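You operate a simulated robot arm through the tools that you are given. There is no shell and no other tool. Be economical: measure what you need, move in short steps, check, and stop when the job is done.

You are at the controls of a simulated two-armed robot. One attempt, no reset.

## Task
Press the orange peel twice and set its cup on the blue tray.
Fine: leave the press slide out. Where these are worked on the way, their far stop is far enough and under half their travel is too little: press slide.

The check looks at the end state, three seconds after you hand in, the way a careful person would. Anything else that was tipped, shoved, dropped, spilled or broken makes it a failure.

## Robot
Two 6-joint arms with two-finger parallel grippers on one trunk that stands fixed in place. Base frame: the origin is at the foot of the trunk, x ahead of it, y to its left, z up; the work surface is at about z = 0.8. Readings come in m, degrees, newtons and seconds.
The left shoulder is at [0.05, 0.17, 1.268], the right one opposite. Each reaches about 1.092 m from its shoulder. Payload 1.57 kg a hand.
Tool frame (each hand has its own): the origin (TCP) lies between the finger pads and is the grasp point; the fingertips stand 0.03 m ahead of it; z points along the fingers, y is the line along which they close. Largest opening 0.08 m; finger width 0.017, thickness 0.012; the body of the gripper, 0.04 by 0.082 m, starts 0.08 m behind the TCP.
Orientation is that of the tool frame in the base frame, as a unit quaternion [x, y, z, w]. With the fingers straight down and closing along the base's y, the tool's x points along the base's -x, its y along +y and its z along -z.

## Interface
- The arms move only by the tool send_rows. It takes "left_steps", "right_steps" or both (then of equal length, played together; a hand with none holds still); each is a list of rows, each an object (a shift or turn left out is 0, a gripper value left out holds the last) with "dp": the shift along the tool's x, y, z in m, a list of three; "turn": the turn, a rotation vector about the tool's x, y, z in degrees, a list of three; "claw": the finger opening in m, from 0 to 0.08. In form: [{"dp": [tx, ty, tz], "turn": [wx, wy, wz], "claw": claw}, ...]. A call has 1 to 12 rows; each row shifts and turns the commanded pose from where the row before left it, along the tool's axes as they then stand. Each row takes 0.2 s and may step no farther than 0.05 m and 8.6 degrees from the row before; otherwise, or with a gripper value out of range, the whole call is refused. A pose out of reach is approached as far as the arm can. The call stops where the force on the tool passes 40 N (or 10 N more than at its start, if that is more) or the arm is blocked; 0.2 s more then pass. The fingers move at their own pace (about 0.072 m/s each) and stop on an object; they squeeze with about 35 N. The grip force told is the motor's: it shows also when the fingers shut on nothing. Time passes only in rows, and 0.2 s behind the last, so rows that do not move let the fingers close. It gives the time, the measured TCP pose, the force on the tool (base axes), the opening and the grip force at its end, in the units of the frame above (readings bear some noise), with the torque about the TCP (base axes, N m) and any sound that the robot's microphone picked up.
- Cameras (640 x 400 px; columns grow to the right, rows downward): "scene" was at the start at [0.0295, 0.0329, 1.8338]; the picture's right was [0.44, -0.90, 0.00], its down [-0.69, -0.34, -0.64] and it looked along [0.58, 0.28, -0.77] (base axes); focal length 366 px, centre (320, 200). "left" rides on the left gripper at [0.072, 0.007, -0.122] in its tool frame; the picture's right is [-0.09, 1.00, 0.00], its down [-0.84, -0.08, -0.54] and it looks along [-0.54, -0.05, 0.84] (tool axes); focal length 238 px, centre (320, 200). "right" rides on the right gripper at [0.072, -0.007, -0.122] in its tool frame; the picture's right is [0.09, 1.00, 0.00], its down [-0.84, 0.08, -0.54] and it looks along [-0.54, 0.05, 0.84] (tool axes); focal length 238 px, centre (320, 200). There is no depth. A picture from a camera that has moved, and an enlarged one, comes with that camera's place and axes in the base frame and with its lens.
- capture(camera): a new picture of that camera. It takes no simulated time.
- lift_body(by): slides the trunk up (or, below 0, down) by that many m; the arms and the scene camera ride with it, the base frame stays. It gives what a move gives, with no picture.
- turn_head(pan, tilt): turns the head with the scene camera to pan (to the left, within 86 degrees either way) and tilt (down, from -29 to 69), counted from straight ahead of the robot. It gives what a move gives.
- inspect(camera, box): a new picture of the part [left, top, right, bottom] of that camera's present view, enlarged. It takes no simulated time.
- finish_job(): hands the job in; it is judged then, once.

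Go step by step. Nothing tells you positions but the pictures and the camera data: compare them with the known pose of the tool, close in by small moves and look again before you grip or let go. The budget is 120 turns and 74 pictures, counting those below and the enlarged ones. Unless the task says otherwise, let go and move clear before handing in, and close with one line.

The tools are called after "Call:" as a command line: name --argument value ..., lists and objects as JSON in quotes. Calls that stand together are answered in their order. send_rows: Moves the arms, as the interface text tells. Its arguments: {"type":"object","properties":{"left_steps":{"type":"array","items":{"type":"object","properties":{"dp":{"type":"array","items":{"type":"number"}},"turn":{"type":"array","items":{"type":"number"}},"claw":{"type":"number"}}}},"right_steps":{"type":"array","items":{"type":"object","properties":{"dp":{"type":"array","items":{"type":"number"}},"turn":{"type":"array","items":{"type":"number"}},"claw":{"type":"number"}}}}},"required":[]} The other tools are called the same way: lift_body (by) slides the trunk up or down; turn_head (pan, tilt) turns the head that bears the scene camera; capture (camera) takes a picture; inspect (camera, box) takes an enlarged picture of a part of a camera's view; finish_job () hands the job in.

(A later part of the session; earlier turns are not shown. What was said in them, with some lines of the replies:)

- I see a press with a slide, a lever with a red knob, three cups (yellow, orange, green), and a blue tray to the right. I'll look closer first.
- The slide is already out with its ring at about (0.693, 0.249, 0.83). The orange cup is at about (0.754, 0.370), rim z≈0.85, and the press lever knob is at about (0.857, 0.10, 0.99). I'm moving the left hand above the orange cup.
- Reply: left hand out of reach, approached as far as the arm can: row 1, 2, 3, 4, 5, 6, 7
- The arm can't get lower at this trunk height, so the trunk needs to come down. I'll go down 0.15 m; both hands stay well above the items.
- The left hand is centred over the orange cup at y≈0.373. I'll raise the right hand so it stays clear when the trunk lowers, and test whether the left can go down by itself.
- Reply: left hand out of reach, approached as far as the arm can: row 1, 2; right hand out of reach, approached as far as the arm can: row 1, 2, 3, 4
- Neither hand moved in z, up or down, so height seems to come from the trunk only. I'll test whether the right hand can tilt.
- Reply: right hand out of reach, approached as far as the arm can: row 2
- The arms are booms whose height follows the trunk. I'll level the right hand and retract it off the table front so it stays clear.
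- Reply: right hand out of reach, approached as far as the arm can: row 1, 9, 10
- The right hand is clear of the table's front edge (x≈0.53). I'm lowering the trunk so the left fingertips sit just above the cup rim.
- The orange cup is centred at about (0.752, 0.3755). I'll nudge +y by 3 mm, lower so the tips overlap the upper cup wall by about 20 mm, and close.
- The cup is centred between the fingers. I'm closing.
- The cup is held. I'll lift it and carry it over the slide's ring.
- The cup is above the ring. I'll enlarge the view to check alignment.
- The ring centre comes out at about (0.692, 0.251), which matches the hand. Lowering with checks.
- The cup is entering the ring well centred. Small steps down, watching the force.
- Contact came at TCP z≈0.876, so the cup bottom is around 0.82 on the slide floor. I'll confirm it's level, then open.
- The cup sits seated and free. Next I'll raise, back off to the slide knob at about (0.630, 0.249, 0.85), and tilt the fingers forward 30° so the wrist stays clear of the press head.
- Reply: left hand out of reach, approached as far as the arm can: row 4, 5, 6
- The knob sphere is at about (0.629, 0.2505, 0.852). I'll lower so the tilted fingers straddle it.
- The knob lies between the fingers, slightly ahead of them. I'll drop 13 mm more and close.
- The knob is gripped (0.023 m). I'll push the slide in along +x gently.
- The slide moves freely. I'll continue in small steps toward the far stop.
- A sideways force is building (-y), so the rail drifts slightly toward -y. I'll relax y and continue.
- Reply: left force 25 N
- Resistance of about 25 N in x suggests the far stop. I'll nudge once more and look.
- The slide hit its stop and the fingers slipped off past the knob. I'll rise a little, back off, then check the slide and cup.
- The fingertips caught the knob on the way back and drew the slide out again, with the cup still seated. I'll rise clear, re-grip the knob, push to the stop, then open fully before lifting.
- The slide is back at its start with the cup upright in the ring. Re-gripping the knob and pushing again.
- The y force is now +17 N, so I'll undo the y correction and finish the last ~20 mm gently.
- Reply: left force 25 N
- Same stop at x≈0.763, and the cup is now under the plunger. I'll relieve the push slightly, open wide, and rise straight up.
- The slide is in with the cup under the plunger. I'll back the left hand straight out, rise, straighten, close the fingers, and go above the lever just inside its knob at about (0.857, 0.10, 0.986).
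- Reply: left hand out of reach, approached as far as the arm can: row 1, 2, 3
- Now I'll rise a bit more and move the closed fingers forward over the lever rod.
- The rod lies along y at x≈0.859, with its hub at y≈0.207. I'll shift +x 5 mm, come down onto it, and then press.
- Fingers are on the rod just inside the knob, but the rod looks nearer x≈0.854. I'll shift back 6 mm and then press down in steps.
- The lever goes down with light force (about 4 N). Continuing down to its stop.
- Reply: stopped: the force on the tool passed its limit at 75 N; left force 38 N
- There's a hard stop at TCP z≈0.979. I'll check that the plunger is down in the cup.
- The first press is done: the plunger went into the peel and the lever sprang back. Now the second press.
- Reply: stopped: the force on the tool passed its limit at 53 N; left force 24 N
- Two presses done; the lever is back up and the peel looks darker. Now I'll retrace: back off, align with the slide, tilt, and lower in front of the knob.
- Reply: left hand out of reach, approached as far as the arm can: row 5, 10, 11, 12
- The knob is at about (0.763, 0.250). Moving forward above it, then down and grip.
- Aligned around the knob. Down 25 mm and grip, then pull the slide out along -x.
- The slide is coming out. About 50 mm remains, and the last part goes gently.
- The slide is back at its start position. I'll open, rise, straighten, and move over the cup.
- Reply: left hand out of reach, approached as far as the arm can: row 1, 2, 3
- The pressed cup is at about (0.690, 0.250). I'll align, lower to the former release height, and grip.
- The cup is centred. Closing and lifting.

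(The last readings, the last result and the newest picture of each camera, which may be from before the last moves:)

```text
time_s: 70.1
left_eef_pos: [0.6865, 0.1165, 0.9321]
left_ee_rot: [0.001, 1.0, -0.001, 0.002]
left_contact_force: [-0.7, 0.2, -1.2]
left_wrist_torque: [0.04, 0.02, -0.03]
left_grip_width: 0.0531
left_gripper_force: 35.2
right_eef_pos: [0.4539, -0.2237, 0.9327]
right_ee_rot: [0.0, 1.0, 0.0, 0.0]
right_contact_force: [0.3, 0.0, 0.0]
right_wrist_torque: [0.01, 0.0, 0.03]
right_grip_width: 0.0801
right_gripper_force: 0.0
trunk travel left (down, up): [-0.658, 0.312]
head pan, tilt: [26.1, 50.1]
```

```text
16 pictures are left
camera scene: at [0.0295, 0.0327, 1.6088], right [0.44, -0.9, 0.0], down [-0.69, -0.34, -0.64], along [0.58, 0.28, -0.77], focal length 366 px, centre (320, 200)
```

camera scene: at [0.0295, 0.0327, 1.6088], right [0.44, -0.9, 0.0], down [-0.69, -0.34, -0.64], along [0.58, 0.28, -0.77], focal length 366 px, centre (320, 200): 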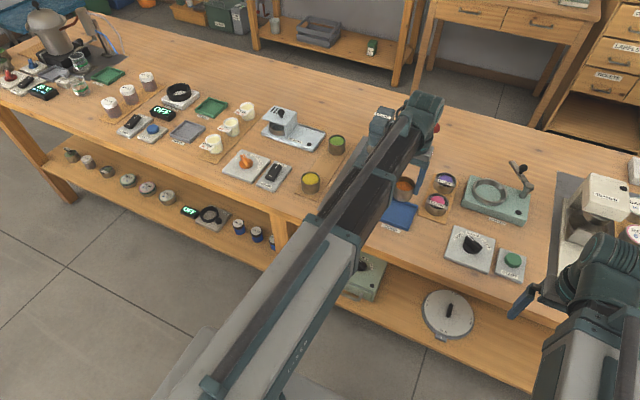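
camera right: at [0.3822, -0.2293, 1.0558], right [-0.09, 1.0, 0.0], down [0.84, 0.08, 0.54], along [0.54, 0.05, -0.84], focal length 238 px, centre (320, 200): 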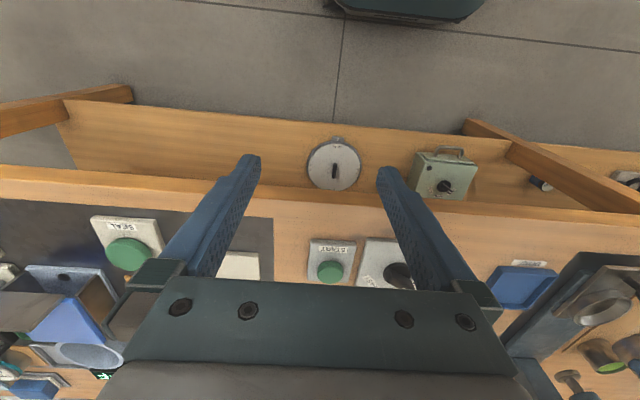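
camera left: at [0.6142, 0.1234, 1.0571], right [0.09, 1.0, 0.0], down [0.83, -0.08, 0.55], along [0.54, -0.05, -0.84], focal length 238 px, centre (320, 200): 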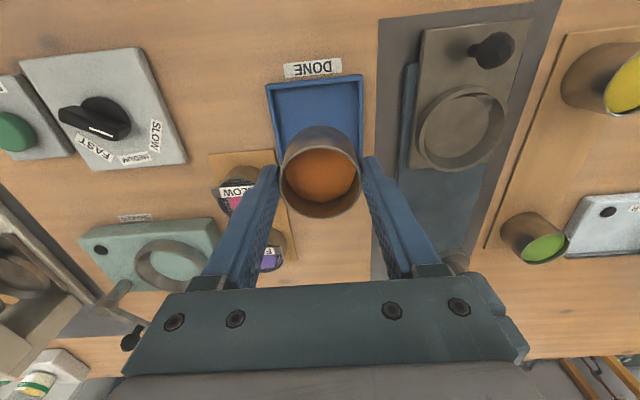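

The tray spans roughly x 0.64–0.728, y 0.072–0.160, and the cup is centred above it. Lowering to just above, then small steps until contact.

Call:
lift_body --by -0.066

Call:
capture --camera "left"

```text
time_s: 71.1
left_eef_pos: [0.6862, 0.1183, 0.8664]
left_ee_rot: [0.001, 1.0, 0.001, 0.002]
left_contact_force: [-1.0, 0.0, -0.4]
left_wrist_torque: [0.03, 0.04, 0.03]
left_grip_width: 0.053
left_gripper_force: 35.1
right_eef_pos: [0.4546, -0.2227, 0.8677]
right_ee_rot: [0.001, 1.0, -0.001, -0.001]
right_contact_force: [-0.5, 0.0, 0.1]
right_wrist_torque: [-0.01, 0.0, 0.03]
right_grip_width: 0.0798
right_gripper_force: 0.1
trunk travel left (down, up): [-0.592, 0.378]
head pan, tilt: [26.1, 50.1]
```

```text
15 pictures are left
camera left: at [0.6141, 0.1236, 0.9912], right [0.09, 1.0, 0.0], down [0.83, -0.08, 0.55], along [0.54, -0.05, -0.84], focal length 238 px, centre (320, 200)
```

left: 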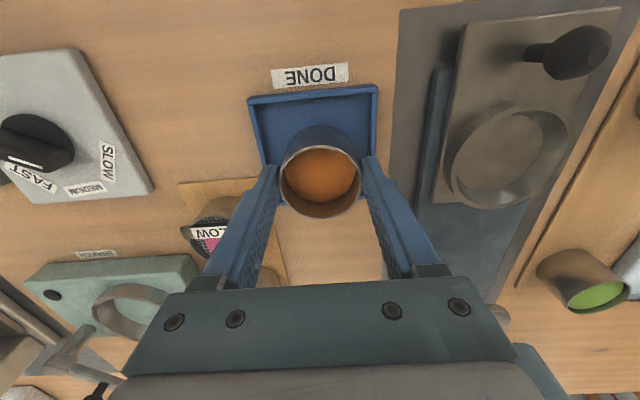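

Call:
lift_body --by -0.006

Call:
lift_body --by -0.003

```text
time_s: 71.7
left_eef_pos: [0.6864, 0.1165, 0.8605]
left_ee_rot: [0.001, 1.0, 0.0, 0.002]
left_contact_force: [0.1, 0.1, 0.1]
left_wrist_torque: [0.02, -0.01, 0.03]
left_grip_width: 0.0529
left_gripper_force: 34.7
right_eef_pos: [0.4543, -0.2238, 0.8608]
right_ee_rot: [0.001, 1.0, -0.001, -0.001]
right_contact_force: [0.1, -0.4, 0.2]
right_wrist_torque: [0.03, -0.03, 0.02]
right_grip_width: 0.0802
right_gripper_force: 0.1
trunk travel left (down, up): [-0.586, 0.384]
head pan, tilt: [26.1, 50.1]
```

```text
time_s: 72.2
left_eef_pos: [0.686, 0.1162, 0.8585]
left_ee_rot: [0.001, 1.0, 0.0, 0.002]
left_contact_force: [0.8, -0.1, -1.1]
left_wrist_torque: [0.0, 0.01, -0.02]
left_grip_width: 0.0531
left_gripper_force: 35.1
right_eef_pos: [0.4549, -0.2251, 0.8562]
right_ee_rot: [0.001, 1.0, 0.0, 0.0]
right_contact_force: [0.1, 0.8, -0.6]
right_wrist_torque: [-0.01, -0.03, -0.02]
right_grip_width: 0.08
right_gripper_force: 0.1
trunk travel left (down, up): [-0.583, 0.387]
head pan, tilt: [26.1, 50.1]
```

No contact yet (TCP 0.858), so I'll keep going in 2 mm steps.

Call:
lift_body --by -0.002

Call:
lift_body --by -0.002

```text
time_s: 72.7
left_eef_pos: [0.6853, 0.117, 0.8556]
left_ee_rot: [0.0, 1.0, 0.0, 0.001]
left_contact_force: [1.5, 0.2, 2.0]
left_wrist_torque: [0.03, -0.03, 0.01]
left_grip_width: 0.0531
left_gripper_force: 34.6
right_eef_pos: [0.4541, -0.2243, 0.8553]
right_ee_rot: [0.0, 1.0, 0.001, -0.001]
right_contact_force: [-0.7, 0.5, 0.2]
right_wrist_torque: [0.02, 0.02, -0.02]
right_grip_width: 0.0801
right_gripper_force: 0.1
trunk travel left (down, up): [-0.581, 0.389]
head pan, tilt: [26.1, 50.1]
```

```text
time_s: 73.2
left_eef_pos: [0.6856, 0.1165, 0.8542]
left_ee_rot: [0.0, 1.0, 0.0, 0.003]
left_contact_force: [3.7, 1.1, 17.7]
left_wrist_torque: [-0.05, -0.17, 0.06]
left_grip_width: 0.0529
left_gripper_force: 35.7
right_eef_pos: [0.4541, -0.224, 0.8548]
right_ee_rot: [-0.001, 1.0, 0.0, -0.001]
right_contact_force: [-0.7, -0.2, 0.3]
right_wrist_torque: [0.01, -0.03, 0.02]
right_grip_width: 0.0801
right_gripper_force: 0.2
trunk travel left (down, up): [-0.579, 0.391]
head pan, tilt: [26.1, 50.1]
```

Contact at z≈0.855, so the cup is on the tray floor. I'll open and rise.

Call:
send_rows --left_steps '[{"claw": 0.06}, {"claw": 0.066}, {"claw": 0.066}]'

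Call:
lift_body --by 0.12

Call:
send_rows --left_steps '[{"dp": [0.04, 0.03, 0]}, {"dp": [0.04, 0.03, 0]}, {"dp": [0.04, 0.03, 0]}, {"dp": [0, 0, 0]}]'

Call:
capture --camera "left"

Call:
inspect --camera "scene" --box '[240, 80, 520, 260]'

```text
time_s: 74.0
left_eef_pos: [0.6851, 0.1175, 0.8536]
left_ee_rot: [0.001, 1.0, 0.0, 0.002]
left_contact_force: [1.5, -0.5, -0.1]
left_wrist_torque: [-0.06, -0.01, 0.01]
left_grip_width: 0.0659
left_gripper_force: 0.0
right_eef_pos: [0.4536, -0.2239, 0.8532]
right_ee_rot: [0.0, 1.0, 0.0, -0.001]
right_contact_force: [-0.3, -0.2, -0.4]
right_wrist_torque: [0.02, 0.0, -0.03]
right_grip_width: 0.0798
right_gripper_force: 0.0
trunk travel left (down, up): [-0.579, 0.391]
head pan, tilt: [26.1, 50.1]
```

```text
time_s: 75.5
left_eef_pos: [0.6851, 0.118, 0.9746]
left_ee_rot: [0.0, 1.0, 0.0, 0.002]
left_contact_force: [-0.5, 0.3, -0.9]
left_wrist_torque: [-0.02, -0.01, 0.01]
left_grip_width: 0.0658
left_gripper_force: 0.0
right_eef_pos: [0.4553, -0.2239, 0.9736]
right_ee_rot: [0.001, 1.0, 0.0, -0.001]
right_contact_force: [0.0, -0.1, -0.1]
right_wrist_torque: [-0.01, 0.0, 0.0]
right_grip_width: 0.0801
right_gripper_force: 0.1
trunk travel left (down, up): [-0.699, 0.271]
head pan, tilt: [26.1, 50.1]
```

```text
time_s: 76.5
left_eef_pos: [0.5669, 0.207, 0.9734]
left_ee_rot: [0.0, 1.0, 0.0, 0.002]
left_contact_force: [0.1, -1.0, 0.4]
left_wrist_torque: [0.0, -0.02, 0.0]
left_grip_width: 0.066
left_gripper_force: 0.2
right_eef_pos: [0.4537, -0.2249, 0.9737]
right_ee_rot: [0.0, 1.0, 0.0, -0.001]
right_contact_force: [-0.3, 0.6, 0.5]
right_wrist_torque: [-0.02, 0.01, -0.01]
right_grip_width: 0.08
right_gripper_force: 0.1
trunk travel left (down, up): [-0.699, 0.271]
head pan, tilt: [26.1, 50.1]
```

```text
14 pictures are left
camera left: at [0.4942, 0.2137, 1.0981], right [0.09, 1.0, 0.0], down [0.83, -0.08, 0.55], along [0.54, -0.05, -0.84], focal length 238 px, centre (320, 200)
```

left: 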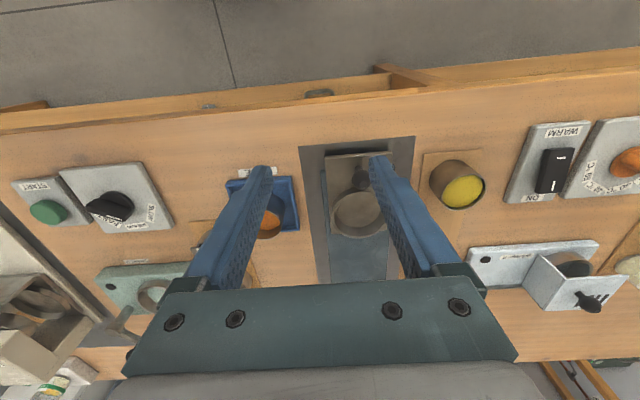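

```text
2.22 times, centred on (380, 170) of scene
camera zoom: at [0.0295, 0.0328, 1.6497], right [0.44, -0.9, 0.0], down [-0.69, -0.34, -0.64], along [0.58, 0.28, -0.77], focal length 812 px, centre (187, 267)
```

zoom: 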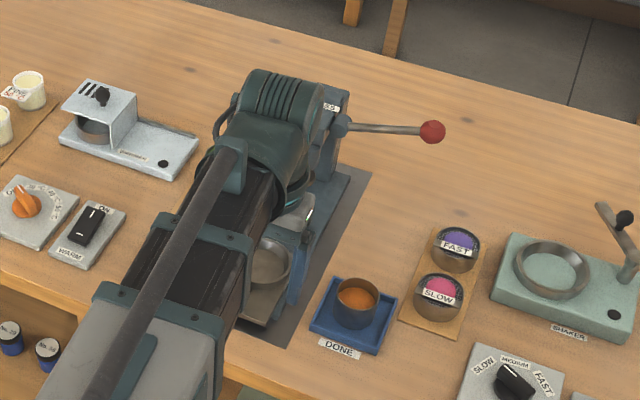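

The orange cup stands upright inside the blue tray, the lever is up, the slide is out (allowed), and the neighbouring items look undisturbed. Both hands are clear, so I'm handing in.

Call:
finish_job

```text
The job is handed in.
```

The orange peel was pressed twice and its cup now stands upright on the blue tray. The slide is left out and both hands are clear. On the first try my fingers caught the slide's knob and pulled it back out before any pressing; the second try held at the far stop, and both presses came after that.
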